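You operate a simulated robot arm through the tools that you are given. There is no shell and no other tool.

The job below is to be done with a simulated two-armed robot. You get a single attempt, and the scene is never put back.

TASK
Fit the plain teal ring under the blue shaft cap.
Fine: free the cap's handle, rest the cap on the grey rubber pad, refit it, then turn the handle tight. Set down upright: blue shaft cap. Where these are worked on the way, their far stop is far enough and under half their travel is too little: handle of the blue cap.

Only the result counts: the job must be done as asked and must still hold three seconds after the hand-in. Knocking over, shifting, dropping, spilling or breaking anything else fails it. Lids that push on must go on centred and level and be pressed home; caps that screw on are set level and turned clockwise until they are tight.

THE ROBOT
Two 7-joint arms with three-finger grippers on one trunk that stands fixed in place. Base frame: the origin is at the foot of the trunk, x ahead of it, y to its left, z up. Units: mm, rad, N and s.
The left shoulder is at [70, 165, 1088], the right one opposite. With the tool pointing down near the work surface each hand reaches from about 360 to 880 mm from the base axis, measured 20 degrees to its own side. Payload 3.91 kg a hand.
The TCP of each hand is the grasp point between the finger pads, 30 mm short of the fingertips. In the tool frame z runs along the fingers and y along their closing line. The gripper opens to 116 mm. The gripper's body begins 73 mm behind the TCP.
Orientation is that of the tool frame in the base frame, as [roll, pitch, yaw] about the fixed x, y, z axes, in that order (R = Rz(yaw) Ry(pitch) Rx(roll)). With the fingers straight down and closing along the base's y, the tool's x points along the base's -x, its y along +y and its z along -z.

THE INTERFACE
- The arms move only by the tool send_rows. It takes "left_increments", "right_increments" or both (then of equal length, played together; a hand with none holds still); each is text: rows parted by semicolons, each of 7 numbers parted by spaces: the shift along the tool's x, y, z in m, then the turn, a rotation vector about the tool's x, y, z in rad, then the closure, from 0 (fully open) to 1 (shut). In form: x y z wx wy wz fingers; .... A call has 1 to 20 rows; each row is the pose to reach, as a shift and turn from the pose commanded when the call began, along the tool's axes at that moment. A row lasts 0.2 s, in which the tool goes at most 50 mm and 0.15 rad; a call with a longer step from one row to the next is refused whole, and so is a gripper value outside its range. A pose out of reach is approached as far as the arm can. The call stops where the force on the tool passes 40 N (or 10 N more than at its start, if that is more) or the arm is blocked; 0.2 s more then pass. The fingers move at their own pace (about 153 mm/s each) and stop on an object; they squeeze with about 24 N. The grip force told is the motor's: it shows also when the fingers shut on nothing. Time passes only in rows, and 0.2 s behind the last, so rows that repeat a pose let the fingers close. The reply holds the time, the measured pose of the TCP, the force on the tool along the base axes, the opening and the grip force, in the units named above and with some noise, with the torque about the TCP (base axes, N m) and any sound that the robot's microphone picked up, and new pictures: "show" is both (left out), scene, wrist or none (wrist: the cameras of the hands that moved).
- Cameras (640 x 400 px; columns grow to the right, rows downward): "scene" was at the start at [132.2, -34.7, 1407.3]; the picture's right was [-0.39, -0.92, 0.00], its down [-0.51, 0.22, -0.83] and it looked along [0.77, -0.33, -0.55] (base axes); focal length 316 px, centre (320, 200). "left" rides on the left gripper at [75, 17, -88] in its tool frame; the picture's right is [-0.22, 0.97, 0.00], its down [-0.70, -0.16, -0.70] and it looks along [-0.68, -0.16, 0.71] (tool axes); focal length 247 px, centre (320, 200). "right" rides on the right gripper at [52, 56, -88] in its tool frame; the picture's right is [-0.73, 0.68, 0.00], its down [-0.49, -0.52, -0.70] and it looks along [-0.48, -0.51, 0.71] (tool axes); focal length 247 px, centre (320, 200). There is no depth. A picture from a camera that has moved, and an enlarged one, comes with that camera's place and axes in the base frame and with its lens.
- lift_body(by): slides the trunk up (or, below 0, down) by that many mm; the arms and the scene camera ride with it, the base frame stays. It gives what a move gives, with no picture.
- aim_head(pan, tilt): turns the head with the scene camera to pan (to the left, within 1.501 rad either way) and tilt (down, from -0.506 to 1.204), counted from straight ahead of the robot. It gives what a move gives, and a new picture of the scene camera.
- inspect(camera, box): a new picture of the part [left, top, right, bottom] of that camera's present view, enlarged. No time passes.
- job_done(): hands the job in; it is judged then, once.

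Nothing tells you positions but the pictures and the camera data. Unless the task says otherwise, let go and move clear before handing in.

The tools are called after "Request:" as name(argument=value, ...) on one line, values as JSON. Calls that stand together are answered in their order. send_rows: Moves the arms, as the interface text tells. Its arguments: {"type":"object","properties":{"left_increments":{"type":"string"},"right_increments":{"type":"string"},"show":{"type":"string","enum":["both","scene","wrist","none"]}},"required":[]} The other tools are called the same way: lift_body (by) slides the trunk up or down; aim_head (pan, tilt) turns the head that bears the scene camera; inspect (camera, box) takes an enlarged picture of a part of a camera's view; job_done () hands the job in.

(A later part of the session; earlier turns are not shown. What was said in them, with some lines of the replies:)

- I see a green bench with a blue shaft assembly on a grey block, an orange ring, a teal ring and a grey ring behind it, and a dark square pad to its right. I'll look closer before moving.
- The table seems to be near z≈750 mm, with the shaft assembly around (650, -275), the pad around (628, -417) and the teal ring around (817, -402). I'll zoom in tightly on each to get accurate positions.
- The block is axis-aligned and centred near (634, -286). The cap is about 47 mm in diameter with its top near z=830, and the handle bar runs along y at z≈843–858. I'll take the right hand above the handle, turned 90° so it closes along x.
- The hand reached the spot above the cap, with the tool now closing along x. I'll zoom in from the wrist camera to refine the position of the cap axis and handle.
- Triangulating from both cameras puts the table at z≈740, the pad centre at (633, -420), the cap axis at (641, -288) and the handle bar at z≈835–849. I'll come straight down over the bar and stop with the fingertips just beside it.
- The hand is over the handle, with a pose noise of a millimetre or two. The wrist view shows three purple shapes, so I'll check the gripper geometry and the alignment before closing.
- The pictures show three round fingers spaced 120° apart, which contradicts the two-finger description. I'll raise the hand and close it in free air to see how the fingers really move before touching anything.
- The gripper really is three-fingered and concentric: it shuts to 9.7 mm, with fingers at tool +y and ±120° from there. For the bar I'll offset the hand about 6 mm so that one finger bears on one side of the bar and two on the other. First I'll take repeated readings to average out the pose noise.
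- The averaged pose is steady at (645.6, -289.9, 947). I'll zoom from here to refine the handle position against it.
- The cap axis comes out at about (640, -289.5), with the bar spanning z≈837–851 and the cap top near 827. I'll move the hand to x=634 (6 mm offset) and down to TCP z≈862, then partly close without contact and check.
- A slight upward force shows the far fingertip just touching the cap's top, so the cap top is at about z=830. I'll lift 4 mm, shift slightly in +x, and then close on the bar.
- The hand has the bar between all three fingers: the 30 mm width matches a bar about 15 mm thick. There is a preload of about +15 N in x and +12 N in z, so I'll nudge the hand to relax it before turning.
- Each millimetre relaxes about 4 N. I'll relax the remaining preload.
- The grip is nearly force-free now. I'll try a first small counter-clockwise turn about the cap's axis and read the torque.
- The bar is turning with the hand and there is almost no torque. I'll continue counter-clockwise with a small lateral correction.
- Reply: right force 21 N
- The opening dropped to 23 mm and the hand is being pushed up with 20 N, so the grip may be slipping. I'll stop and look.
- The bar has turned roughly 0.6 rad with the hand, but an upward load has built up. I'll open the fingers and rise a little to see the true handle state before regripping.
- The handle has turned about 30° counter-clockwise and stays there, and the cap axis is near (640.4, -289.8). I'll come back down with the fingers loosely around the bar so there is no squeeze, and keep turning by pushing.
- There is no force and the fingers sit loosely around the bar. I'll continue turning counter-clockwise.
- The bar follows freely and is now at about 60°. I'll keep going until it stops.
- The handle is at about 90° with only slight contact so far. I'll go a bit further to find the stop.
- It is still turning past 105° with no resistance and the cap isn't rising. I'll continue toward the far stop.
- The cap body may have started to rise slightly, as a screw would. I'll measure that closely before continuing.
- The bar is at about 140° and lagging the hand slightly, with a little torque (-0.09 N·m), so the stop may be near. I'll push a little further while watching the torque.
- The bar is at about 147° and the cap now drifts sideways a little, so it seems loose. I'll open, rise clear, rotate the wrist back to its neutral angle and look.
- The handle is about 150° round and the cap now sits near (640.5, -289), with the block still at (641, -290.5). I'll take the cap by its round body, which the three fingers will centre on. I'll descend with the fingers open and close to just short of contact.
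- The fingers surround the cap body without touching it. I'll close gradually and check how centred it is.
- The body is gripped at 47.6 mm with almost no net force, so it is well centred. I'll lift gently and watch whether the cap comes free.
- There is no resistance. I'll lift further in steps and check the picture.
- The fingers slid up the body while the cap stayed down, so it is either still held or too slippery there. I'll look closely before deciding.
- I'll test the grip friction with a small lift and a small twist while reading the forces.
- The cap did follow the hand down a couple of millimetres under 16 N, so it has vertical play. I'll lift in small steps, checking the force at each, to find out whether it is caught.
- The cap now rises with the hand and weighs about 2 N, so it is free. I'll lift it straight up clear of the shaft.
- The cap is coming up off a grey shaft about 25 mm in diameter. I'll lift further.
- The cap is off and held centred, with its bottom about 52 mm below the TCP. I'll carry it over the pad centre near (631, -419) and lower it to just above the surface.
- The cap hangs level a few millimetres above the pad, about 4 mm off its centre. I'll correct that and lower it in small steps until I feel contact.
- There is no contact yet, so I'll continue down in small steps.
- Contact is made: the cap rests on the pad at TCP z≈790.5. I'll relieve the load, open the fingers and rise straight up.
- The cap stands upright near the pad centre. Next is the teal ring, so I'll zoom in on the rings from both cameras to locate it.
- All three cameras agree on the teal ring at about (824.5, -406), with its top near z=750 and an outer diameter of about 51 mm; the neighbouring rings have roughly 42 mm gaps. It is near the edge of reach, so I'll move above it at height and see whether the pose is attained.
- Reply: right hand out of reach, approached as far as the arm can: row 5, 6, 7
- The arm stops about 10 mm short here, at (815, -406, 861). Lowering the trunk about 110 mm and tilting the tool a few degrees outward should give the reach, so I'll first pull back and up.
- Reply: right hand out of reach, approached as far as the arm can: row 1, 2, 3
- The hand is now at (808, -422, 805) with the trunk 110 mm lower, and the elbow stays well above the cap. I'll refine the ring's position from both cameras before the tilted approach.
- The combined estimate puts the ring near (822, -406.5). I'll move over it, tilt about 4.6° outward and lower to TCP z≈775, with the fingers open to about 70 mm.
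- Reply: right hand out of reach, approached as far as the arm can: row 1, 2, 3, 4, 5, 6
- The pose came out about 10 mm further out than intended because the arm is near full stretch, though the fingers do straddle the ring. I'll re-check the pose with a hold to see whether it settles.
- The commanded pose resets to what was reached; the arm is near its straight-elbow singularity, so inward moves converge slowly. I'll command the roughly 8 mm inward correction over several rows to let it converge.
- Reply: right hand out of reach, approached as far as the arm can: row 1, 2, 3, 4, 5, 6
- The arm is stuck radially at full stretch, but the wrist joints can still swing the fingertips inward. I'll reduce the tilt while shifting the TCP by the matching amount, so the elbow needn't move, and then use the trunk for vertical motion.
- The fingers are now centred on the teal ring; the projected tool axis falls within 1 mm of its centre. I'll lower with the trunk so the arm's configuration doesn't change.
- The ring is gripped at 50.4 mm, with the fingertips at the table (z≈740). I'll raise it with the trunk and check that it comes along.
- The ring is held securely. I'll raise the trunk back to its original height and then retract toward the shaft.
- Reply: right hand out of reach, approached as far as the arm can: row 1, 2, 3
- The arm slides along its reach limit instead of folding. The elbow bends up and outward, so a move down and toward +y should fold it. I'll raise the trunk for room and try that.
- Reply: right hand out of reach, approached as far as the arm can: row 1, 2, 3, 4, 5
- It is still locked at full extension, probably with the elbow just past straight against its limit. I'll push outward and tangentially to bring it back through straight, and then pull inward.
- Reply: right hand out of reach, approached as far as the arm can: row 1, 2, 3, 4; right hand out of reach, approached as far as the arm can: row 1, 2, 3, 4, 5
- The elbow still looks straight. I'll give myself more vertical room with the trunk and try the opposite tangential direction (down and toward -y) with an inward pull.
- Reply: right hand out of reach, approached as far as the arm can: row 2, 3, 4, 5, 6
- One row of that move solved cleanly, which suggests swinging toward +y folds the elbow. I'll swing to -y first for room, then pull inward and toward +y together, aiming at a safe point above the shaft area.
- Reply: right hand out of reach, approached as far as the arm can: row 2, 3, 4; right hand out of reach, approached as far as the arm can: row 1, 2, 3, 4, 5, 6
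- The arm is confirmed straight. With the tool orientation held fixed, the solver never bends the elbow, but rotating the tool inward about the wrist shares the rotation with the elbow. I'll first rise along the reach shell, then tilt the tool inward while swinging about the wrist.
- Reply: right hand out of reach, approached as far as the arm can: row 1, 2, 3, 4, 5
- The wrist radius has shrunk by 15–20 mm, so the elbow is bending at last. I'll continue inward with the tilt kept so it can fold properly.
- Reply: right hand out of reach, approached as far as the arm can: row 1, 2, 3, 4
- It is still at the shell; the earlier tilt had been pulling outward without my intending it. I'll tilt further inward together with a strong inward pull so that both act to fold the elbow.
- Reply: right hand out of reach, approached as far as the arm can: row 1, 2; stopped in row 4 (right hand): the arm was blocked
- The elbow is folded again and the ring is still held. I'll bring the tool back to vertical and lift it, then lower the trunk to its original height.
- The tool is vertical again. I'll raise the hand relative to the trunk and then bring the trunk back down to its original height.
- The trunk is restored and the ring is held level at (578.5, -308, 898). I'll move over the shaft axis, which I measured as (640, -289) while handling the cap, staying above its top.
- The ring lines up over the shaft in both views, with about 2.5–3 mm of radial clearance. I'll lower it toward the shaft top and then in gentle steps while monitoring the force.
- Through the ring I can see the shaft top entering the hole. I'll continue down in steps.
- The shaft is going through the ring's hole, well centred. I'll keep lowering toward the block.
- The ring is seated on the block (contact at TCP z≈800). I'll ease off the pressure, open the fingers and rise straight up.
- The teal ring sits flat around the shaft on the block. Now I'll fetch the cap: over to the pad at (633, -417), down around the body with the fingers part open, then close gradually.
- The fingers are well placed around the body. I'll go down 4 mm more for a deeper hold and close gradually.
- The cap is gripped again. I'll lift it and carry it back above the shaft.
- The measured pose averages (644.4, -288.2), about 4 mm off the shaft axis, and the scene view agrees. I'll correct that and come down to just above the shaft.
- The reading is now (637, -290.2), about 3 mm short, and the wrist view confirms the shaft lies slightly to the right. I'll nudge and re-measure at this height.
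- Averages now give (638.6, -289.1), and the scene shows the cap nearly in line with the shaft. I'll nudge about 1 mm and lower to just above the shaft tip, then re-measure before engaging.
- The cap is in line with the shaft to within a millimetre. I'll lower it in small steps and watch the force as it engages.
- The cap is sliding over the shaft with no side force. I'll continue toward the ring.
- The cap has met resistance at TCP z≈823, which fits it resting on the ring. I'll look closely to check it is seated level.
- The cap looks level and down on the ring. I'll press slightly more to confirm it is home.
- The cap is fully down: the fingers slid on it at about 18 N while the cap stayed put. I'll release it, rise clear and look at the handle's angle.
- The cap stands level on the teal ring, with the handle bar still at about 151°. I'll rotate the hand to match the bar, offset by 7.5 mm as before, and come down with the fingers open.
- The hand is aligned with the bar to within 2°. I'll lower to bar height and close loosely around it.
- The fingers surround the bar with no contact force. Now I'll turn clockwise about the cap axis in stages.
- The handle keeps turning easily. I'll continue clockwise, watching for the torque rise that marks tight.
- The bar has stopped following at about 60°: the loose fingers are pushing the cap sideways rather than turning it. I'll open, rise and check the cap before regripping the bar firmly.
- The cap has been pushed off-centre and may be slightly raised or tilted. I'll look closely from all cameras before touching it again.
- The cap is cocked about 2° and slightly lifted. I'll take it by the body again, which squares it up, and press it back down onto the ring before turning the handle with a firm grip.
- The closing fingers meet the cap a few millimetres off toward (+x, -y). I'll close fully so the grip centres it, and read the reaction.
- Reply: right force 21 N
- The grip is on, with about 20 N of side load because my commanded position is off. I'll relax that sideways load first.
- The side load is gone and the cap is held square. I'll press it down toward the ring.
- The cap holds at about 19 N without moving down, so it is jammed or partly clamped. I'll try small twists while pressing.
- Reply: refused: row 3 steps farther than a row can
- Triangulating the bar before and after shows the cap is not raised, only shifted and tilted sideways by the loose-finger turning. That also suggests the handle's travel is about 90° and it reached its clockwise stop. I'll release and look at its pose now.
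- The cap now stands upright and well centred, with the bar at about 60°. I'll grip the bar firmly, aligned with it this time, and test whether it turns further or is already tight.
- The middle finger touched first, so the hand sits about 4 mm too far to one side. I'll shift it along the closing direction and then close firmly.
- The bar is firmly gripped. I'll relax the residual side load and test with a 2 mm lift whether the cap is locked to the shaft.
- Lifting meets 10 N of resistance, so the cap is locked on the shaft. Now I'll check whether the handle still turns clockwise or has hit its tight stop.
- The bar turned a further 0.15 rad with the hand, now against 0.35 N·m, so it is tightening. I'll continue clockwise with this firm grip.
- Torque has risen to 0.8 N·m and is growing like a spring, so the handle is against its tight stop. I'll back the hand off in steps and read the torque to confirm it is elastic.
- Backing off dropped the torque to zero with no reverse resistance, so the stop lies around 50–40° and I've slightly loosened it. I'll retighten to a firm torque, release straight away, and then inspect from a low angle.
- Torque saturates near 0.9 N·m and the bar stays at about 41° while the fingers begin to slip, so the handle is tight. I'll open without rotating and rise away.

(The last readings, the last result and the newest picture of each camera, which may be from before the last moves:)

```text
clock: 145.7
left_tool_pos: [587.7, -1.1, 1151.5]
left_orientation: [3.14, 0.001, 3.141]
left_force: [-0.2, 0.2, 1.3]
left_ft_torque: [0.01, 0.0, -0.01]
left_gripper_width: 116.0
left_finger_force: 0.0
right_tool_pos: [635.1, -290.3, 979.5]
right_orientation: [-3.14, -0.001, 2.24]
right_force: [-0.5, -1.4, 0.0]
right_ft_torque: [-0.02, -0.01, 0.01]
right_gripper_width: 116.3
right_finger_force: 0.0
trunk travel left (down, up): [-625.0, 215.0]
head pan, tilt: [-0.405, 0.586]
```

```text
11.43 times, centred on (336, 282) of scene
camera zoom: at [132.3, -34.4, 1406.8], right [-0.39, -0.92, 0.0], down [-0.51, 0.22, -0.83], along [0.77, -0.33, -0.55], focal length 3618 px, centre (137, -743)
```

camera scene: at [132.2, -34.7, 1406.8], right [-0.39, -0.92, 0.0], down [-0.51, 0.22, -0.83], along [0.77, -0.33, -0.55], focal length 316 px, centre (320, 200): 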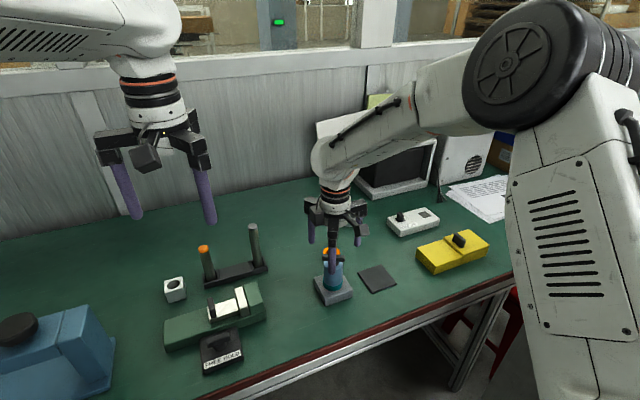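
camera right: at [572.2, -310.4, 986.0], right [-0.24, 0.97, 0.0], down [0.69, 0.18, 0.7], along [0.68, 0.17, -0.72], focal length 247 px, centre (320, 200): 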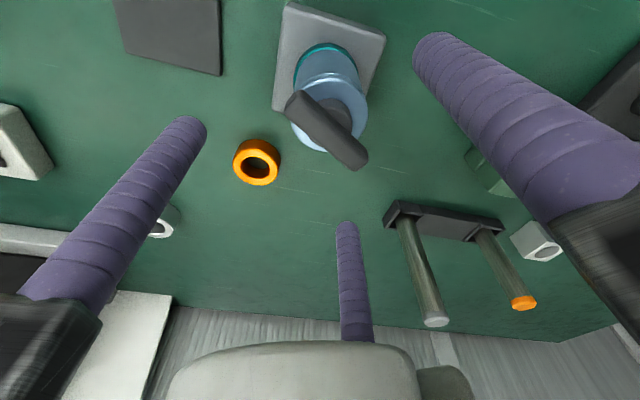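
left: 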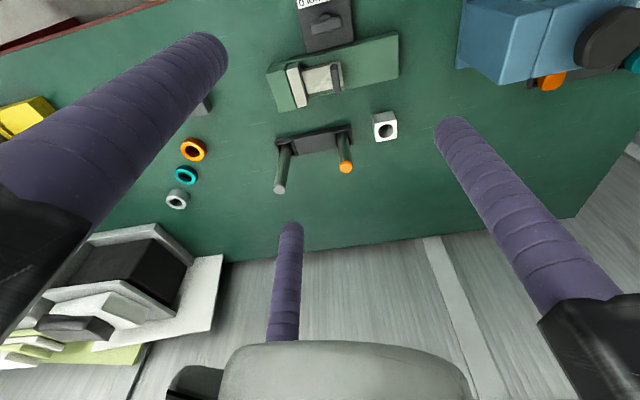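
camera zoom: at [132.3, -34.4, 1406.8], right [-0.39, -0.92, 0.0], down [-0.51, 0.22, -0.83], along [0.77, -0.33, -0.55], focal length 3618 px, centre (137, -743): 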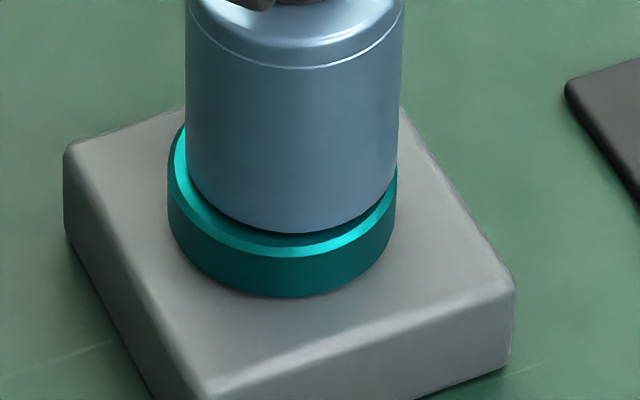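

The bar now rests at about 35° and stays put. To check the seating and level properly I'll use the wrist camera from a low angle, so I'll move the hand back and turn it so its camera faces the cap.

Request:
send_rows(right_increments="0.002 -0.0095 0.0053 0 0 -0.145 0; 0.004 -0.0191 0.0106 0 0 -0.29 0; 0.0061 -0.0286 0.0159 0 0 -0.435 0; 0.0081 -0.0382 0.0212 0 0 -0.58 0; 0.0101 -0.0477 0.0265 0 0 -0.725 0; 0.0121 -0.0572 0.0318 0 0 -0.87 0; 0.0141 -0.0668 0.0371 0 0 -1.015 0; 0.0162 -0.0763 0.0424 0 0 -1.16 0; 0.0182 -0.0859 0.0477 0 0 -1.305 0; 0.0202 -0.0954 0.053 0 0 -1.45 0; 0.0222 -0.1049 0.0583 0 0 -1.595 0; 0.0242 -0.1145 0.0636 0 0 -1.74 0; 0.0263 -0.124 0.0689 0 0 -1.885 0; 0.0283 -0.1336 0.0742 0 0 -2.03 0; 0.0303 -0.1431 0.0795 0 0 -2.174 0; 0.0303 -0.1431 0.0795 0 0 -2.174 0", show="none")

Request:
send_rows(right_increments="0 0 0.015 0.0882 -0.0821 0 0; 0 0 0.03 0.1764 -0.1643 0 0; 0 0 0.05 0.2645 -0.2464 0 0; 0 0 0.065 0.3527 -0.3285 0 0; 0 0 0.065 0.3527 -0.3285 0 0", show="wrist")

```text
clock: 149.1
left_tool_pos: [586.8, -2.1, 1152.3]
left_orientation: [3.141, -0.001, 3.141]
left_force: [0.6, -0.6, 1.7]
left_ft_torque: [-0.01, 0.02, 0.03]
left_gripper_width: 116.4
left_finger_force: 0.1
right_tool_pos: [502.9, -356.1, 897.8]
right_orientation: [3.141, -0.003, -1.868]
right_force: [-0.1, 0.0, -0.2]
right_ft_torque: [0.02, 0.0, 0.05]
right_gripper_width: 116.2
right_finger_force: 0.1
trunk travel left (down, up): [-625.0, 215.0]
head pan, tilt: [-0.405, 0.586]
```

```text
clock: 150.3
left_tool_pos: [587.7, -1.1, 1152.3]
left_orientation: [-3.14, 0.0, 3.141]
left_force: [0.2, 0.7, 0.2]
left_ft_torque: [-0.03, -0.02, -0.03]
left_gripper_width: 115.8
left_finger_force: 0.0
right_tool_pos: [503.7, -357.1, 832.4]
right_orientation: [-2.777, 0.318, -1.808]
right_force: [0.0, 0.1, -0.5]
right_ft_torque: [-0.02, 0.03, 0.01]
right_gripper_width: 116.0
right_finger_force: 0.1
trunk travel left (down, up): [-625.0, 215.0]
head pan, tilt: [-0.405, 0.586]
camera right: at [406.9, -403.8, 874.8], right [-0.44, 0.9, 0.0], down [0.28, 0.14, 0.95], along [0.86, 0.41, -0.31], focal length 247 px, centre (320, 200)
```

right: 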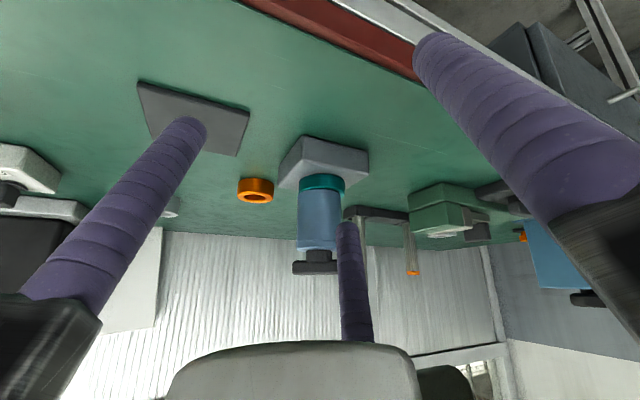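

That gives a good low-angle view, upside down. I'll zoom in on the joint between ring and cap.

Request:
inspect(camera="right", box=[270, 125, 380, 280])

Request:
inspect(camera="right", box=[290, 160, 350, 210])

```text
2.58 times, centred on (325, 202) of right
camera zoom: at [406.9, -403.8, 874.8], right [-0.44, 0.9, 0.0], down [0.28, 0.14, 0.95], along [0.86, 0.41, -0.31], focal length 637 px, centre (307, 194)
```

zoom: 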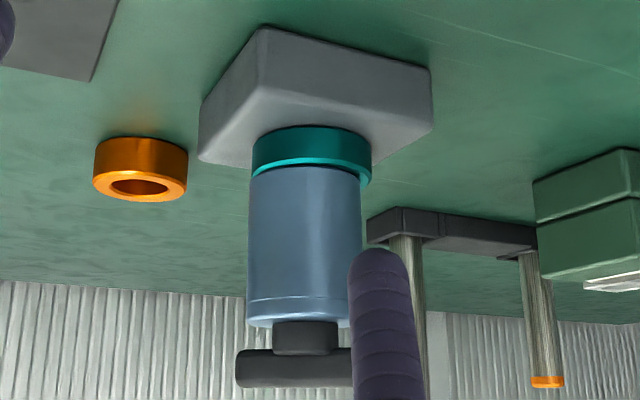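

```text
8.00 times, centred on (320, 185) of right
camera zoom: at [406.9, -403.8, 874.8], right [-0.44, 0.9, 0.0], down [0.28, 0.14, 0.95], along [0.86, 0.41, -0.31], focal length 1976 px, centre (320, 320)
```

zoom: 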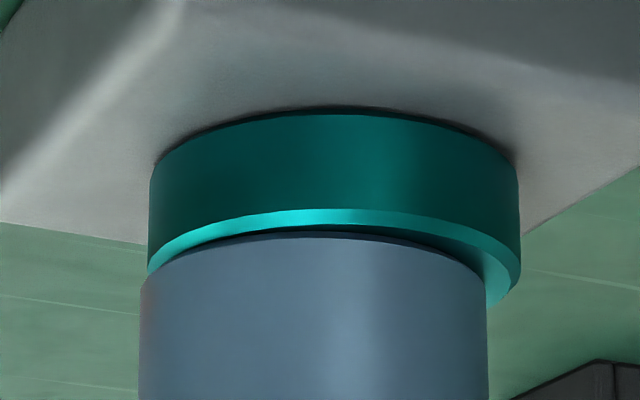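

From the low angle the cap is upright and seated on the ring with no visible gap; it is only slightly off the ring's centre within the bore clearance. To be sure the handle is fully tight I'll regrip the bar firmly and continue clockwise. First I'll level the tool and bring it back above.

Request:
send_rows(right_increments="0 0 0 -0.0882 0.0821 0 0; 0 0 0 -0.1764 0.1643 0 0; 0 0 0 -0.2645 0.2464 0 0; 0 0 0 -0.3527 0.3285 0 0; 0 0 0 -0.3527 0.3285 0 0", show="none")

Request:
send_rows(right_increments="0 0 -0.04 0 0 0.14 0; 0 0 -0.08 0 0 0.28 0; 0 0 -0.11 0 0 0.42 0; 0 0 -0.118 0 0 0.56 0; -0.01 -0.011 -0.118 0 0 0.7 0; -0.02 -0.022 -0.118 0 0 0.84 0; -0.03 -0.033 -0.118 0 0 0.98 0; -0.04 -0.044 -0.118 0 0 1.12 0; -0.05 -0.055 -0.118 0 0 1.26 0; -0.06 -0.066 -0.118 0 0 1.4 0; -0.07 -0.077 -0.118 0 0 1.54 0; -0.08 -0.088 -0.118 0 0 1.68 0; -0.09 -0.099 -0.118 0 0 1.82 0; -0.0982 -0.107 -0.118 0 0 1.96 0; -0.0982 -0.107 -0.118 0 0 2.1 0; -0.0982 -0.107 -0.118 0 0 2.234 0; -0.0982 -0.107 -0.118 0 0 2.234 0", show="none")

Request:
send_rows(right_increments="0 0 0 0 0 0 0", show="wrist")

Request:
inspect(camera="right", box=[240, 0, 400, 150])

```text
clock: 151.5
left_tool_pos: [585.5, -3.9, 1152.8]
left_orientation: [-3.141, 0.0, -3.141]
left_force: [0.1, 1.0, -1.0]
left_ft_torque: [0.04, 0.0, 0.04]
left_gripper_width: 115.9
left_finger_force: 0.1
right_tool_pos: [504.4, -356.8, 833.7]
right_orientation: [3.14, -0.001, -1.869]
right_force: [-0.1, 0.4, -0.7]
right_ft_torque: [-0.01, 0.02, -0.01]
right_gripper_width: 115.9
right_finger_force: 0.0
trunk travel left (down, up): [-625.0, 215.0]
head pan, tilt: [-0.405, 0.586]
```

```text
clock: 155.1
left_tool_pos: [588.2, -1.3, 1151.7]
left_orientation: [3.142, 0.001, 3.141]
left_force: [-0.1, 0.5, 0.0]
left_ft_torque: [0.03, 0.01, 0.01]
left_gripper_width: 115.9
left_finger_force: 0.0
right_tool_pos: [634.7, -292.6, 952.5]
right_orientation: [-3.14, -0.001, 2.178]
right_force: [0.0, 0.7, 0.4]
right_ft_torque: [0.0, 0.02, -0.02]
right_gripper_width: 116.0
right_finger_force: 0.0
trunk travel left (down, up): [-625.0, 215.0]
head pan, tilt: [-0.405, 0.586]
```

```text
clock: 155.5
left_tool_pos: [586.2, -2.4, 1152.0]
left_orientation: [-3.141, -0.001, -3.142]
left_force: [-0.4, 1.3, -0.9]
left_ft_torque: [0.01, 0.01, 0.01]
left_gripper_width: 116.2
left_finger_force: 0.1
right_tool_pos: [635.4, -293.1, 952.6]
right_orientation: [-3.141, 0.0, 2.182]
right_force: [0.7, 0.1, -0.9]
right_ft_torque: [0.0, 0.01, -0.03]
right_gripper_width: 116.0
right_finger_force: 0.1
trunk travel left (down, up): [-625.0, 215.0]
head pan, tilt: [-0.405, 0.586]
camera right: at [652.1, -217.8, 1039.1], right [0.98, -0.21, 0.0], down [-0.15, -0.7, 0.7], along [-0.15, -0.69, -0.71], focal length 247 px, centre (320, 200)
```

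right: 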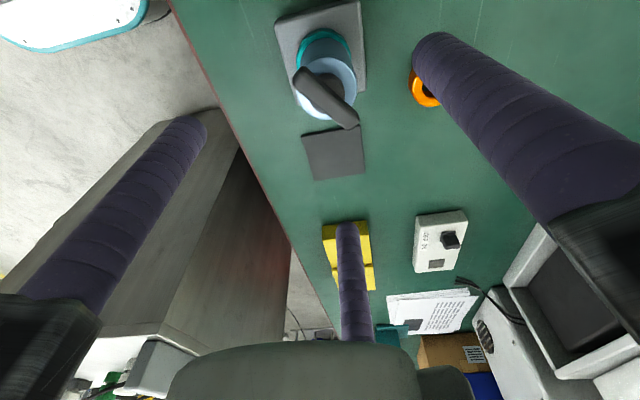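

```text
2.67 times, centred on (320, 75) of right
camera zoom: at [652.1, -217.8, 1039.1], right [0.98, -0.21, 0.0], down [-0.15, -0.7, 0.7], along [-0.15, -0.69, -0.71], focal length 659 px, centre (320, 533)
```

zoom: 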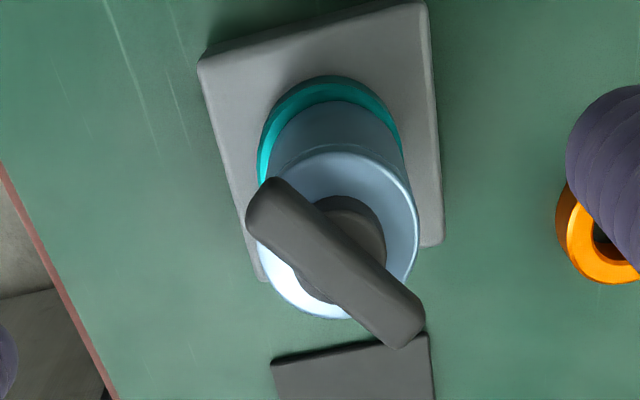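

The bar is at 35° with the hand aligned. I'll lower and grip it firmly again.

Request:
send_rows(right_increments="-0.0019 -0.0009 0.02 0 0 0 0; -0.0019 -0.0009 0.05 0 0 0 0; -0.0019 -0.0009 0.074 0 0 0 0; -0.0019 -0.0009 0.074 0 0 0 0.5; -0.0019 -0.0009 0.074 0 0 0 0.68; -0.0019 -0.0009 0.074 0 0 0 0.7; -0.0019 -0.0009 0.074 0 0 0 0.7", show="none")

Request:
send_rows(right_increments="0 0 0 0 0 0 0.75; 0 0 0 0 0 0 1; 0 0 0 0 0 0 1", show="none")

Request:
inspect(camera="right", box=[240, 60, 400, 240])

```text
clock: 157.1
left_tool_pos: [585.9, -3.0, 1152.2]
left_orientation: [-3.141, 0.001, -3.141]
left_force: [0.1, -0.2, 0.3]
left_ft_torque: [0.0, -0.02, 0.03]
left_gripper_width: 115.9
left_finger_force: 0.2
right_tool_pos: [637.1, -294.7, 878.2]
right_orientation: [-3.141, 0.001, 2.181]
right_force: [2.0, 1.2, -0.4]
right_ft_torque: [0.03, -0.05, 0.01]
right_gripper_width: 35.7
right_finger_force: 0.6
trunk travel left (down, up): [-625.0, 215.0]
head pan, tilt: [-0.405, 0.586]
```

```text
clock: 157.9
left_tool_pos: [587.9, -1.5, 1151.9]
left_orientation: [-3.141, 0.001, -3.141]
left_force: [0.3, -1.4, 0.3]
left_ft_torque: [0.0, 0.03, 0.03]
left_gripper_width: 116.2
left_finger_force: 0.0
right_tool_pos: [637.7, -293.2, 879.2]
right_orientation: [-3.141, 0.002, 2.181]
right_force: [7.1, 3.2, 1.7]
right_ft_torque: [0.2, -0.48, 0.32]
right_gripper_width: 31.0
right_finger_force: 23.7
trunk travel left (down, up): [-625.0, 215.0]
head pan, tilt: [-0.405, 0.586]
```

```text
2.22 times, centred on (320, 150) of right
camera zoom: at [654.1, -218.8, 966.6], right [0.98, -0.21, 0.0], down [-0.15, -0.7, 0.7], along [-0.15, -0.69, -0.71], focal length 549 px, centre (320, 311)
```

zoom: 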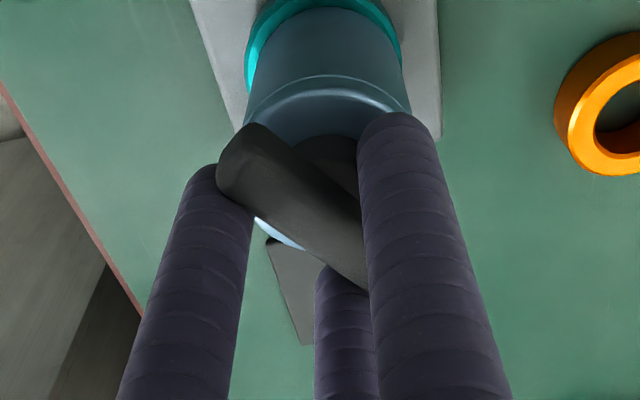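

Gripped. I'll relax the side load and turn clockwise further while reading the torque.

Request:
send_rows(right_increments="0.0004 0.0014 0.0005 0 0 0.05 1; 0.0011 0.0014 0.0005 0 0 0.15 1; 0.0018 0.0016 0.0005 0 0 0.25 1; 0.0018 0.0016 0.0005 0 0 0.25 1", show="none")

Request:
inspect(camera="right", box=[240, 60, 400, 240])

Request:
inspect(camera="scene", box=[310, 230, 360, 300])

```text
clock: 158.9
left_tool_pos: [586.2, -1.4, 1153.4]
left_orientation: [-3.139, 0.003, 3.142]
left_force: [-0.8, 0.6, -0.6]
left_ft_torque: [-0.02, 0.02, 0.02]
left_gripper_width: 116.0
left_finger_force: 0.1
right_tool_pos: [636.7, -293.1, 879.5]
right_orientation: [-3.141, 0.002, 1.929]
right_force: [3.5, -0.6, 14.1]
right_ft_torque: [0.34, -0.35, 0.94]
right_gripper_width: 32.2
right_finger_force: 24.6
trunk travel left (down, up): [-625.0, 215.0]
head pan, tilt: [-0.405, 0.586]
```

```text
2.22 times, centred on (320, 150) of right
camera zoom: at [670.7, -223.8, 966.6], right [0.89, -0.45, 0.0], down [-0.32, -0.64, 0.7], along [-0.31, -0.63, -0.71], focal length 549 px, centre (320, 311)
```

zoom: 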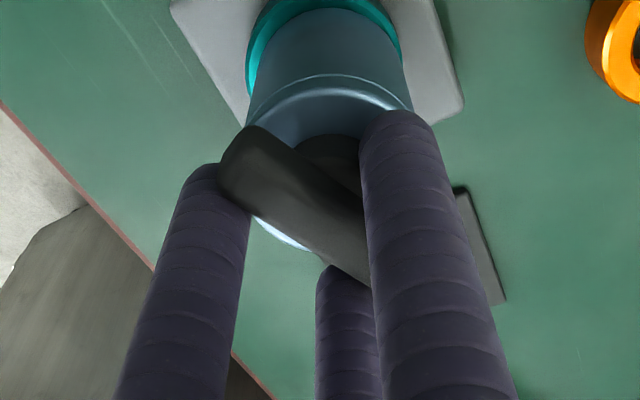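

```text
5.71 times, centred on (335, 265) of scene
camera zoom: at [130.8, -34.0, 1407.1], right [-0.39, -0.92, 0.0], down [-0.51, 0.22, -0.83], along [0.77, -0.33, -0.55], focal length 1809 px, centre (234, -171)
```

zoom: 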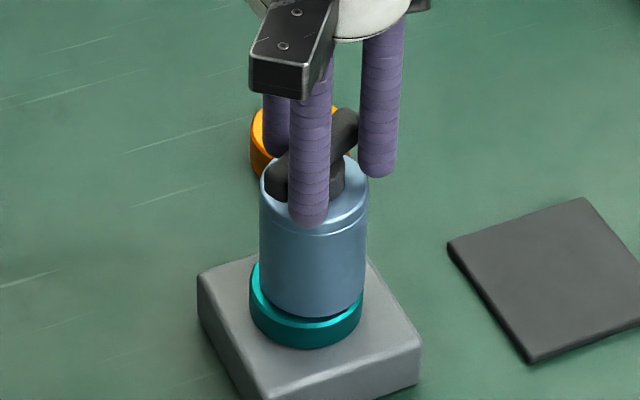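

Request:
send_rows(right_increments="0.0008 0 0.0003 0 0 0.1 1; 0.0015 0.0002 0.0003 0 0 0.2 1; 0.0022 0.0003 0.0003 0 0 0.3 1; 0.0022 0.0003 0.0003 0 0 0.3 1", show="none")

Request:
inspect(camera="right", box=[240, 60, 400, 240])

Request:
inspect(camera="scene", box=[310, 230, 360, 300])

```text
clock: 159.9
left_tool_pos: [583.7, -2.6, 1154.3]
left_orientation: [-3.141, 0.0, 3.14]
left_force: [-0.3, -0.5, 0.7]
left_ft_torque: [-0.01, -0.04, 0.04]
left_gripper_width: 116.0
left_finger_force: 0.1
right_tool_pos: [635.3, -290.7, 878.1]
right_orientation: [3.138, 0.004, 1.627]
right_force: [5.4, -4.6, 29.5]
right_ft_torque: [0.2, -0.64, 0.97]
right_gripper_width: 33.2
right_finger_force: 24.2
trunk travel left (down, up): [-625.0, 215.0]
head pan, tilt: [-0.405, 0.586]
```

```text
2.22 times, centred on (320, 150) of right
camera zoom: at [688.1, -235.1, 966.6], right [0.72, -0.69, 0.0], down [-0.5, -0.51, 0.7], along [-0.48, -0.51, -0.71], focal length 549 px, centre (320, 311)
```

zoom: 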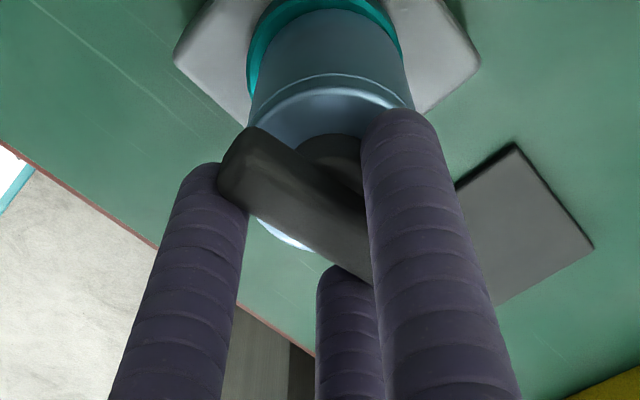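

```text
5.71 times, centred on (335, 265) of scene
camera zoom: at [129.3, -33.7, 1407.3], right [-0.4, -0.92, 0.0], down [-0.51, 0.22, -0.83], along [0.77, -0.33, -0.55], focal length 1809 px, centre (234, -171)
```

zoom: 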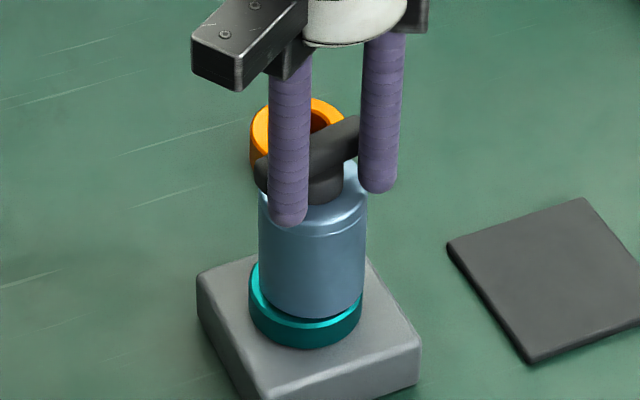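

The bar has followed to about 9°, still at roughly 0.95 N·m, but the hand has built up 30 N of downward press. I'll ease that off and continue a little further to look for a hard stop.

Request:
send_rows(right_increments="0 0 -0.0015 0 0 0 1; 0 0 -0.003 0 0 0 1; 0 0 -0.003 0 0 0 1", show="none")

Request:
send_rows(right_increments="0.0008 0 0 0 0 0.1 1; 0.0015 0.0002 0 0 0 0.2 1; 0.0015 0.0002 0 0 0 0.2 1", show="none")

Request:
inspect(camera="right", box=[240, 60, 400, 240])

Request:
inspect(camera="scene", box=[310, 230, 360, 300])

```text
clock: 160.7
left_tool_pos: [586.3, -1.6, 1152.6]
left_orientation: [3.141, 0.002, 3.141]
left_force: [0.4, -0.3, -0.3]
left_ft_torque: [0.0, 0.01, 0.02]
left_gripper_width: 116.2
left_finger_force: 0.0
right_tool_pos: [635.4, -291.0, 877.9]
right_orientation: [-3.14, 0.001, 1.629]
right_force: [6.8, -5.4, 16.0]
right_ft_torque: [-0.21, -0.53, 0.49]
right_gripper_width: 33.5
right_finger_force: 24.2
trunk travel left (down, up): [-625.0, 215.0]
head pan, tilt: [-0.405, 0.586]
```

```text
clock: 161.5
left_tool_pos: [585.7, -2.3, 1152.0]
left_orientation: [-3.14, -0.001, 3.141]
left_force: [0.1, 0.2, -0.1]
left_ft_torque: [-0.02, 0.01, 0.0]
left_gripper_width: 116.0
left_finger_force: 0.1
right_tool_pos: [635.2, -288.9, 879.3]
right_orientation: [-3.137, 0.002, 1.429]
right_force: [0.9, -2.8, 5.8]
right_ft_torque: [-0.09, -0.3, 0.89]
right_gripper_width: 33.7
right_finger_force: 24.1
trunk travel left (down, up): [-625.0, 215.0]
head pan, tilt: [-0.405, 0.586]
```

```text
2.22 times, centred on (320, 150) of right
camera zoom: at [698.2, -245.5, 966.2], right [0.57, -0.82, 0.0], down [-0.58, -0.41, 0.7], along [-0.58, -0.4, -0.71], focal length 549 px, centre (320, 311)
```

zoom: 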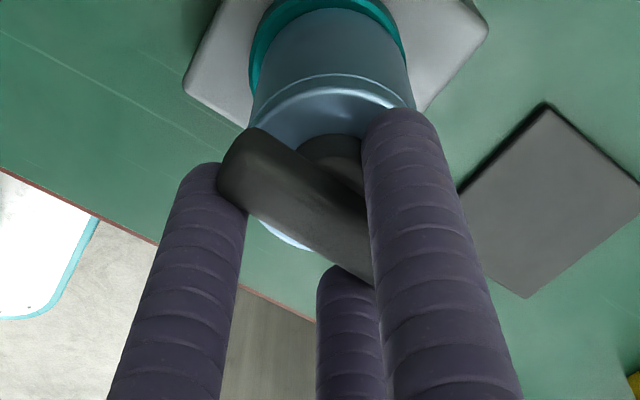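

```text
5.71 times, centred on (335, 265) of scene
camera zoom: at [131.5, -34.7, 1406.7], right [-0.39, -0.92, 0.0], down [-0.51, 0.22, -0.83], along [0.77, -0.33, -0.55], focal length 1809 px, centre (234, -171)
```

zoom: 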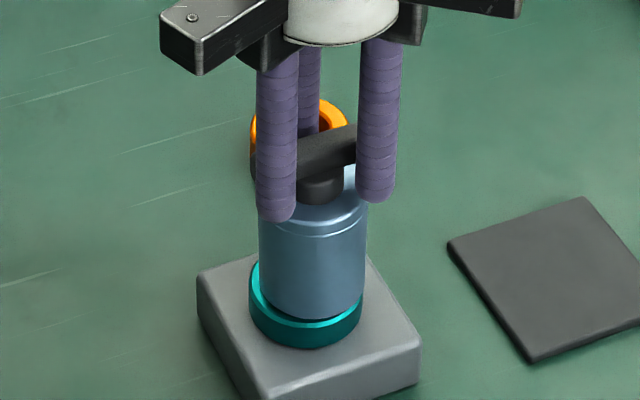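

The bar is now back near its original angle (0°) at 0.9 N·m. One more push will show whether it stops here.

Request:
send_rows(right_increments="0.0008 0 0 0 0 0.1 1; 0.0015 0.0002 0 0 0 0.2 1; 0.0019 0.0003 0 0 0 0.25 1; 0.0019 0.0003 0 0 0 0.25 1", show="none")

Request:
inspect(camera="right", box=[240, 60, 400, 240])

Request:
inspect(camera="scene", box=[310, 230, 360, 300])

```text
clock: 162.5
left_tool_pos: [586.3, -3.0, 1153.2]
left_orientation: [-3.141, 0.0, -3.141]
left_force: [0.0, -0.6, 0.9]
left_ft_torque: [0.0, 0.0, 0.02]
left_gripper_width: 116.0
left_finger_force: 0.1
right_tool_pos: [635.5, -289.4, 879.1]
right_orientation: [-3.139, 0.002, 1.179]
right_force: [-3.7, -3.0, 1.4]
right_ft_torque: [-0.24, -0.01, 0.87]
right_gripper_width: 33.7
right_finger_force: 24.0
trunk travel left (down, up): [-625.0, 215.0]
head pan, tilt: [-0.405, 0.586]
```

```text
2.22 times, centred on (320, 150) of right
camera zoom: at [708.2, -261.1, 966.4], right [0.35, -0.94, 0.0], down [-0.67, -0.25, 0.7], along [-0.66, -0.25, -0.71], focal length 549 px, centre (320, 311)
```

zoom: 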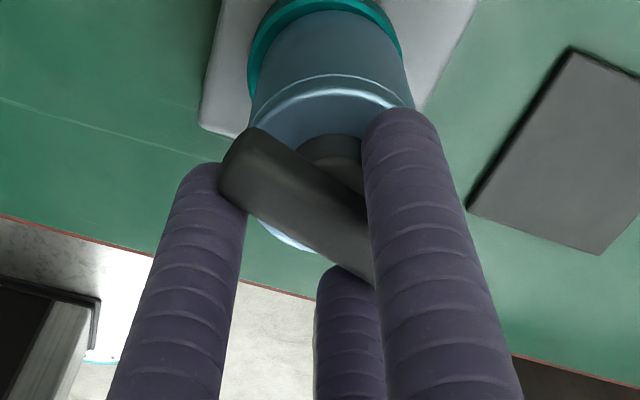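

```text
5.71 times, centred on (335, 265) of scene
camera zoom: at [131.4, -34.9, 1406.8], right [-0.39, -0.92, 0.0], down [-0.51, 0.22, -0.83], along [0.77, -0.33, -0.55], focal length 1809 px, centre (234, -171)
```

zoom: 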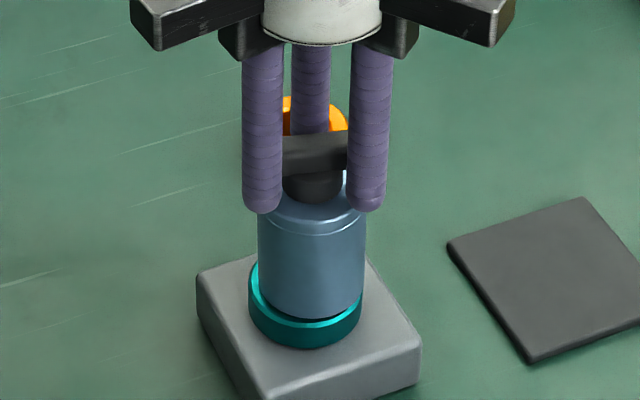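

The bar keeps turning past its start angle at a constant 0.9 N·m: the handle is hard against its tight stop and the whole clamped cap is now slipping round. That is tight, so I'll open without any reverse turn and rise straight up.

Request:
send_rows(right_increments="0 0 0 0 0 0 0.7; 0 0 0 0 0 0 0.5; 0 0 0 0 0 0 0.2; 0 0 0 0 0 0 0; 0 0 -0.03 0 0 0 0; 0 0 -0.06 0 0 0 0; 0 0 -0.09 0 0 0 0; 0 0 -0.09 0 0 0 0", show="none")

Request:
inspect(camera="right", box=[240, 0, 400, 150])

Request:
inspect(camera="scene", box=[315, 240, 355, 300])

```text
clock: 164.3
left_tool_pos: [586.3, -3.0, 1152.1]
left_orientation: [-3.141, 0.0, -3.141]
left_force: [-0.3, 0.2, 0.1]
left_ft_torque: [0.01, 0.01, 0.02]
left_gripper_width: 116.0
left_finger_force: 0.1
right_tool_pos: [636.6, -286.6, 969.1]
right_orientation: [-3.141, 0.0, 1.18]
right_force: [0.0, 0.6, -0.6]
right_ft_torque: [-0.01, 0.01, 0.01]
right_gripper_width: 115.9
right_finger_force: 0.1
trunk travel left (down, up): [-625.0, 215.0]
head pan, tilt: [-0.405, 0.586]
```

```text
2.67 times, centred on (320, 75) of right
camera zoom: at [709.6, -259.4, 1055.7], right [0.35, -0.94, 0.0], down [-0.67, -0.25, 0.7], along [-0.66, -0.25, -0.71], focal length 659 px, centre (320, 533)
```

zoom: 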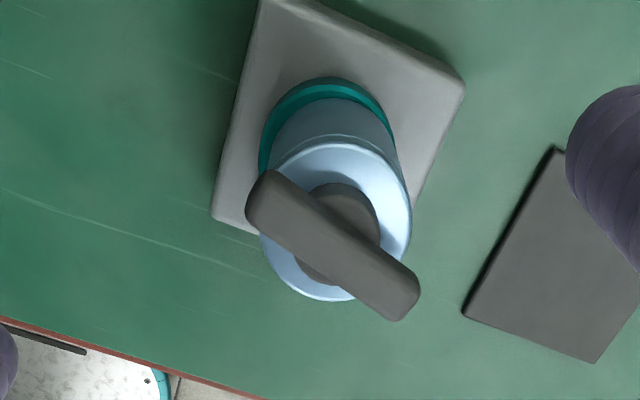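

```text
6.67 times, centred on (335, 270) of scene
camera zoom: at [132.6, -34.7, 1406.7], right [-0.39, -0.92, 0.0], down [-0.51, 0.22, -0.83], along [0.77, -0.33, -0.55], focal length 2110 px, centre (220, -267)
```

zoom: 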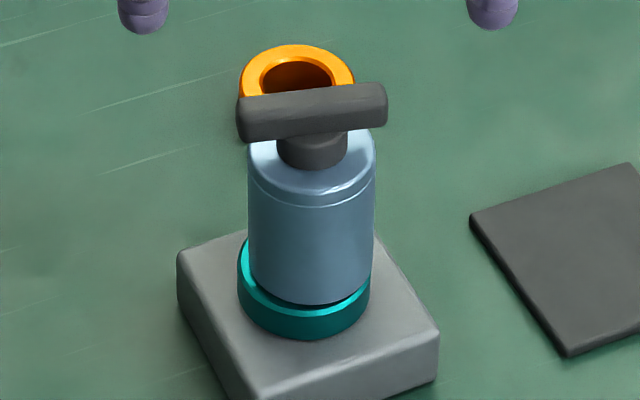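

Request:
inspect(camera="scene", box=[320, 265, 352, 300])

Request:
inspect(camera="right", box=[295, 0, 355, 75])

Request:
inspect(camera="scene", box=[120, 180, 500, 400])

```text
11.43 times, centred on (336, 282) of scene
camera zoom: at [132.6, -34.7, 1406.7], right [-0.39, -0.92, 0.0], down [-0.51, 0.22, -0.83], along [0.77, -0.33, -0.55], focal length 3618 px, centre (137, -743)
```

zoom: 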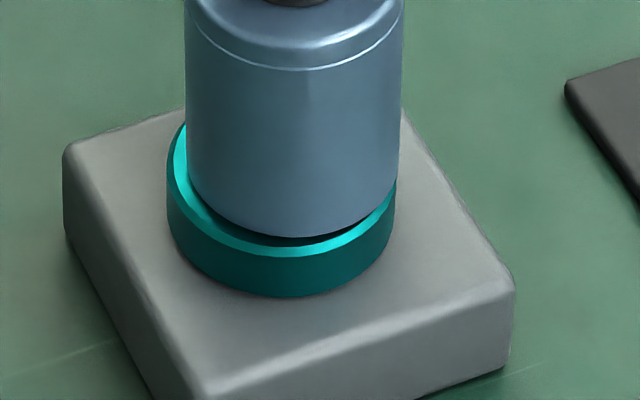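

```text
5.33 times, centred on (325, 38) of right
camera zoom: at [709.6, -259.4, 1055.7], right [0.35, -0.94, 0.0], down [-0.67, -0.25, 0.7], along [-0.66, -0.25, -0.71], focal length 1317 px, centre (293, 1067)
```

zoom: 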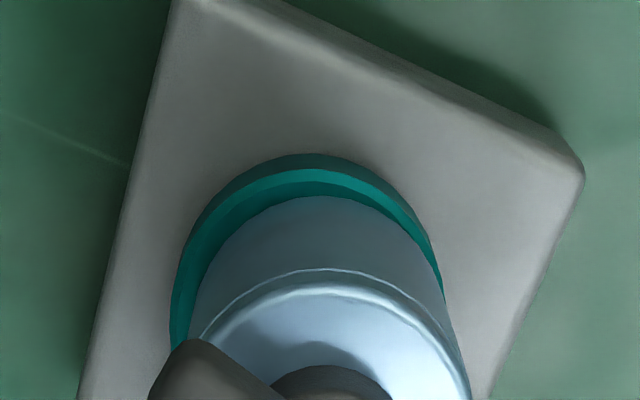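

```text
1.68 times, centred on (310, 290) of scene
camera zoom: at [132.6, -34.7, 1406.7], right [-0.39, -0.92, 0.0], down [-0.51, 0.22, -0.83], along [0.77, -0.33, -0.55], focal length 533 px, centre (337, 48)
```

zoom: 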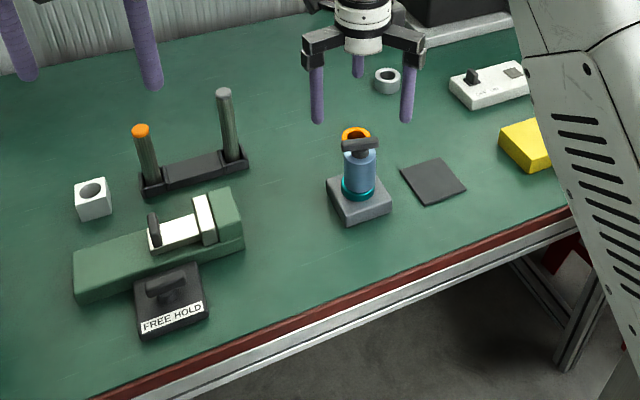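

Nothing else on the bench has moved. I'll do one last low-angle check of level and seating, which also takes the arm clear of the work.

Request:
send_rows(right_increments="-0.0072 -0.006 0.0043 0 0 -0.145 0; -0.0143 -0.012 0.0086 0 0 -0.29 0; -0.0215 -0.018 0.0129 0 0 -0.435 0; -0.0287 -0.024 0.0172 0 0 -0.58 0; -0.0359 -0.0301 0.0215 0 0 -0.725 0; -0.043 -0.0361 0.0258 0 0 -0.87 0; -0.0502 -0.0421 0.0301 0 0 -1.015 0; -0.0574 -0.0481 0.0344 0 0 -1.16 0; -0.0645 -0.0541 0.0387 0 0 -1.305 0; -0.0717 -0.0601 0.043 0 0 -1.45 0; -0.0789 -0.0661 0.0473 0 0 -1.595 0; -0.086 -0.0721 0.0516 0 0 -1.74 0; -0.0932 -0.0781 0.0559 0 0 -1.885 0; -0.1004 -0.0841 0.0602 0 0 -2.03 0; -0.1076 -0.0902 0.0645 0 0 -2.175 0; -0.1147 -0.0962 0.069 0 0 -2.32 0; -0.1147 -0.0962 0.069 0 0 -2.46 0; -0.1147 -0.0962 0.069 0 0 -2.6 0; -0.1147 -0.0962 0.069 0 0 -2.74 0; -0.1147 -0.0962 0.069 0 0 -2.88 0", show="none")

Request:
send_rows(right_increments="0 0 0 0 0 -0.12 0; 0 0 0 0 0 -0.24 0; 0 0 0 0 0 -0.354 0; 0 0 0 0 0 -0.354 0", show="none")

Request:
send_rows(right_increments="0 0 0.015 0.0882 -0.0821 0 0; 0 0 0.03 0.1764 -0.1643 0 0; 0 0 0.05 0.2645 -0.2464 0 0; 0 0 0.065 0.3527 -0.3285 0 0; 0 0 0.065 0.3527 -0.3285 0 0", show="wrist")

Request:
inspect(camera="right", box=[270, 125, 380, 280])

Request:
inspect(camera="right", box=[290, 160, 350, 210])

```text
clock: 168.5
left_tool_pos: [587.3, -2.7, 1152.3]
left_orientation: [3.141, 0.0, -3.141]
left_force: [-0.4, 0.7, -0.4]
left_ft_torque: [0.02, 0.02, 0.02]
left_gripper_width: 115.8
left_finger_force: 0.0
right_tool_pos: [505.9, -358.5, 900.0]
right_orientation: [3.141, -0.002, -2.22]
right_force: [-0.3, 0.5, 0.2]
right_ft_torque: [0.01, -0.03, 0.03]
right_gripper_width: 116.0
right_finger_force: 0.1
trunk travel left (down, up): [-625.0, 215.0]
head pan, tilt: [-0.405, 0.586]
```

```text
clock: 169.5
left_tool_pos: [587.4, -2.1, 1151.3]
left_orientation: [-3.141, -0.001, -3.141]
left_force: [-0.6, -0.1, 0.0]
left_ft_torque: [-0.01, 0.0, -0.02]
left_gripper_width: 115.7
left_finger_force: 0.1
right_tool_pos: [504.7, -356.9, 899.5]
right_orientation: [3.141, -0.004, -1.868]
right_force: [-0.2, -0.2, 0.1]
right_ft_torque: [0.0, -0.01, -0.02]
right_gripper_width: 116.1
right_finger_force: 0.0
trunk travel left (down, up): [-625.0, 215.0]
head pan, tilt: [-0.405, 0.586]
```

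```text
clock: 170.7
left_tool_pos: [586.5, -1.9, 1152.2]
left_orientation: [-3.139, -0.001, 3.141]
left_force: [0.1, 0.0, 0.1]
left_ft_torque: [0.02, 0.01, 0.02]
left_gripper_width: 116.4
left_finger_force: 0.1
right_tool_pos: [504.0, -357.7, 835.8]
right_orientation: [-2.777, 0.319, -1.808]
right_force: [0.7, 0.3, -0.4]
right_ft_torque: [-0.02, 0.0, -0.01]
right_gripper_width: 116.1
right_finger_force: 0.1
trunk travel left (down, up): [-625.0, 215.0]
head pan, tilt: [-0.405, 0.586]
camera right: at [407.0, -405.2, 877.8], right [-0.44, 0.9, 0.0], down [0.28, 0.14, 0.95], along [0.86, 0.41, -0.31], focal length 247 px, centre (320, 200)
```

right: 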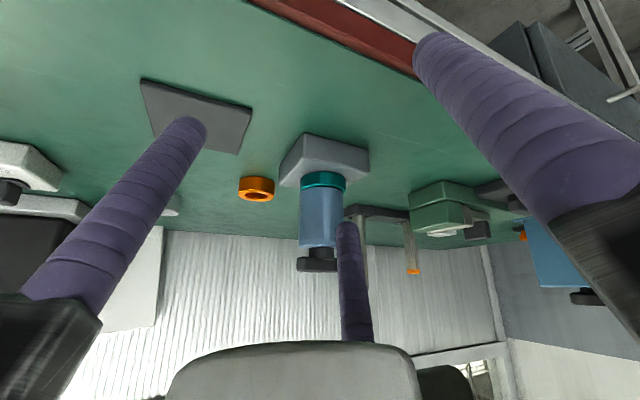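

```text
2.58 times, centred on (325, 202) of right
camera zoom: at [407.0, -405.2, 877.8], right [-0.44, 0.9, 0.0], down [0.28, 0.14, 0.95], along [0.86, 0.41, -0.31], focal length 637 px, centre (307, 194)
```

zoom: 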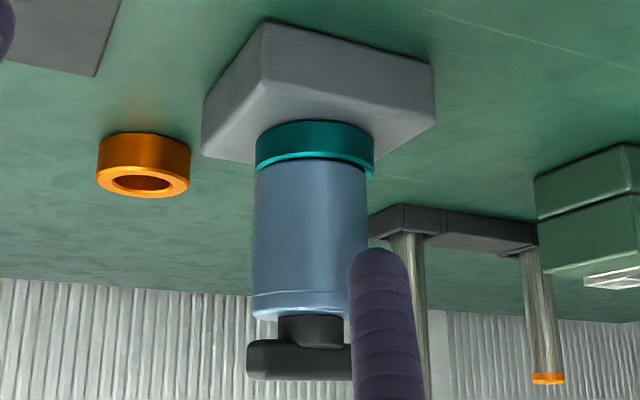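

```text
8.00 times, centred on (320, 185) of right
camera zoom: at [407.0, -405.2, 877.8], right [-0.44, 0.9, 0.0], down [0.28, 0.14, 0.95], along [0.86, 0.41, -0.31], focal length 1976 px, centre (320, 320)
```

zoom: 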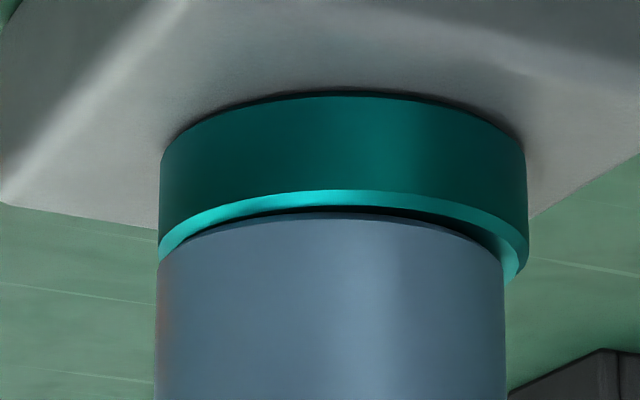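

The cap is upright and seated on the teal ring, nearly concentric, and the handle is tight. I'll level the hand and lift it well clear before handing in.

Request:
send_rows(right_increments="0 0 0 -0.0882 0.0821 0 0; 0 0 0 -0.1764 0.1643 0 0; 0 0 0 -0.2645 0.2464 0 0; 0 0 0 -0.3527 0.3285 0 0; 0 0 0 -0.3527 0.3285 0 0", show="none")

Request:
send_rows(right_increments="0 0 -0.04 0 0 0 0; 0 0 -0.08 0 0 0 0; 0 0 -0.12 0 0 0 0; 0 0 -0.16 0 0 0 0; 0 0 -0.16 0 0 0 0; 0 0 -0.16 0 0 0 0", show="scene")

Request:
inspect(camera="scene", box=[315, 240, 355, 300])

```text
clock: 171.9
left_tool_pos: [585.4, -2.5, 1151.2]
left_orientation: [-3.141, 0.001, -3.141]
left_force: [-0.5, 0.4, -0.1]
left_ft_torque: [0.01, 0.01, 0.0]
left_gripper_width: 116.0
left_finger_force: 0.0
right_tool_pos: [503.3, -358.1, 836.2]
right_orientation: [3.139, -0.001, -1.869]
right_force: [0.5, -0.1, -0.1]
right_ft_torque: [-0.01, -0.03, 0.01]
right_gripper_width: 115.8
right_finger_force: 0.1
trunk travel left (down, up): [-625.0, 215.0]
head pan, tilt: [-0.405, 0.586]
```

```text
clock: 173.3
left_tool_pos: [586.9, -1.9, 1152.4]
left_orientation: [-3.141, -0.001, 3.141]
left_force: [0.0, 0.0, -0.3]
left_ft_torque: [0.03, 0.0, 0.01]
left_gripper_width: 116.2
left_finger_force: 0.2
right_tool_pos: [506.8, -358.3, 994.0]
right_orientation: [-3.14, -0.002, -1.868]
right_force: [-0.3, -0.3, -0.1]
right_ft_torque: [0.02, -0.03, -0.03]
right_gripper_width: 116.0
right_finger_force: 0.1
trunk travel left (down, up): [-625.0, 215.0]
head pan, tilt: [-0.405, 0.586]
camera scene: at [131.9, -34.5, 1406.8], right [-0.39, -0.92, 0.0], down [-0.51, 0.22, -0.83], along [0.77, -0.33, -0.55], focal length 316 px, centre (320, 200)
```

scene: 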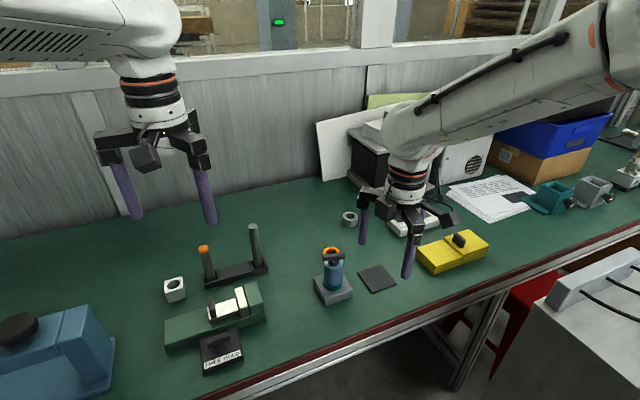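

```text
6.67 times, centred on (335, 270) of scene
camera zoom: at [131.9, -34.5, 1406.8], right [-0.39, -0.92, 0.0], down [-0.51, 0.22, -0.83], along [0.77, -0.33, -0.55], focal length 2110 px, centre (220, -267)
```

zoom: 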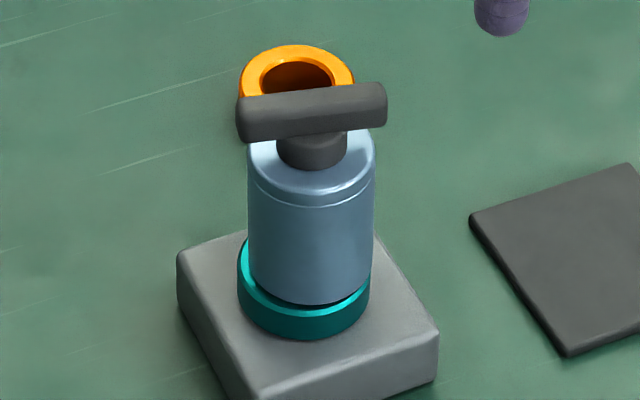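

The teal ring sits under the blue cap on its shaft, and the cap is upright with its handle turned tight. Both hands are clear and nothing else has been disturbed, so I'm handing the job in.

Request:
job_done()

```text
The job is handed in.
```

The teal ring is fitted under the blue shaft cap, the cap is back on the shaft, and its handle is turned clockwise until tight. I've handed the job in, and I don't have the judge's result.

- **Freeing the cap:** I turned the handle about 150° counter-clockwise. The cap did not come up on the first lift, so I pressed it down and twisted it slightly. I then stood it upright on the grey pad.
- **Ring:** the teal ring went over the shaft and rests flat on the block.
- **Refit:** the cap sits level on the ring, about 2 mm off the ring's centre, which looks like play in its bore. My first clockwise turn with loose fingers cocked the cap by about 2°. I squared it up by its body, gripped the bar firmly and tightened again.
- **Tightness:** resistance settled near 0.9 N·m. The handle then kept turning at that torque, past its original angle. I read this as the handle at its stop and the clamped cap slipping round, but I couldn't confirm that directly.

Two things differed from the description. The grippers have three fingers, not two. The teal ring was also at the edge of reach, so the right arm locked straight for a while with the ring in hand before I could fold it back.

In the final picture nothing else on the bench looks moved, and both hands are clear of the work.
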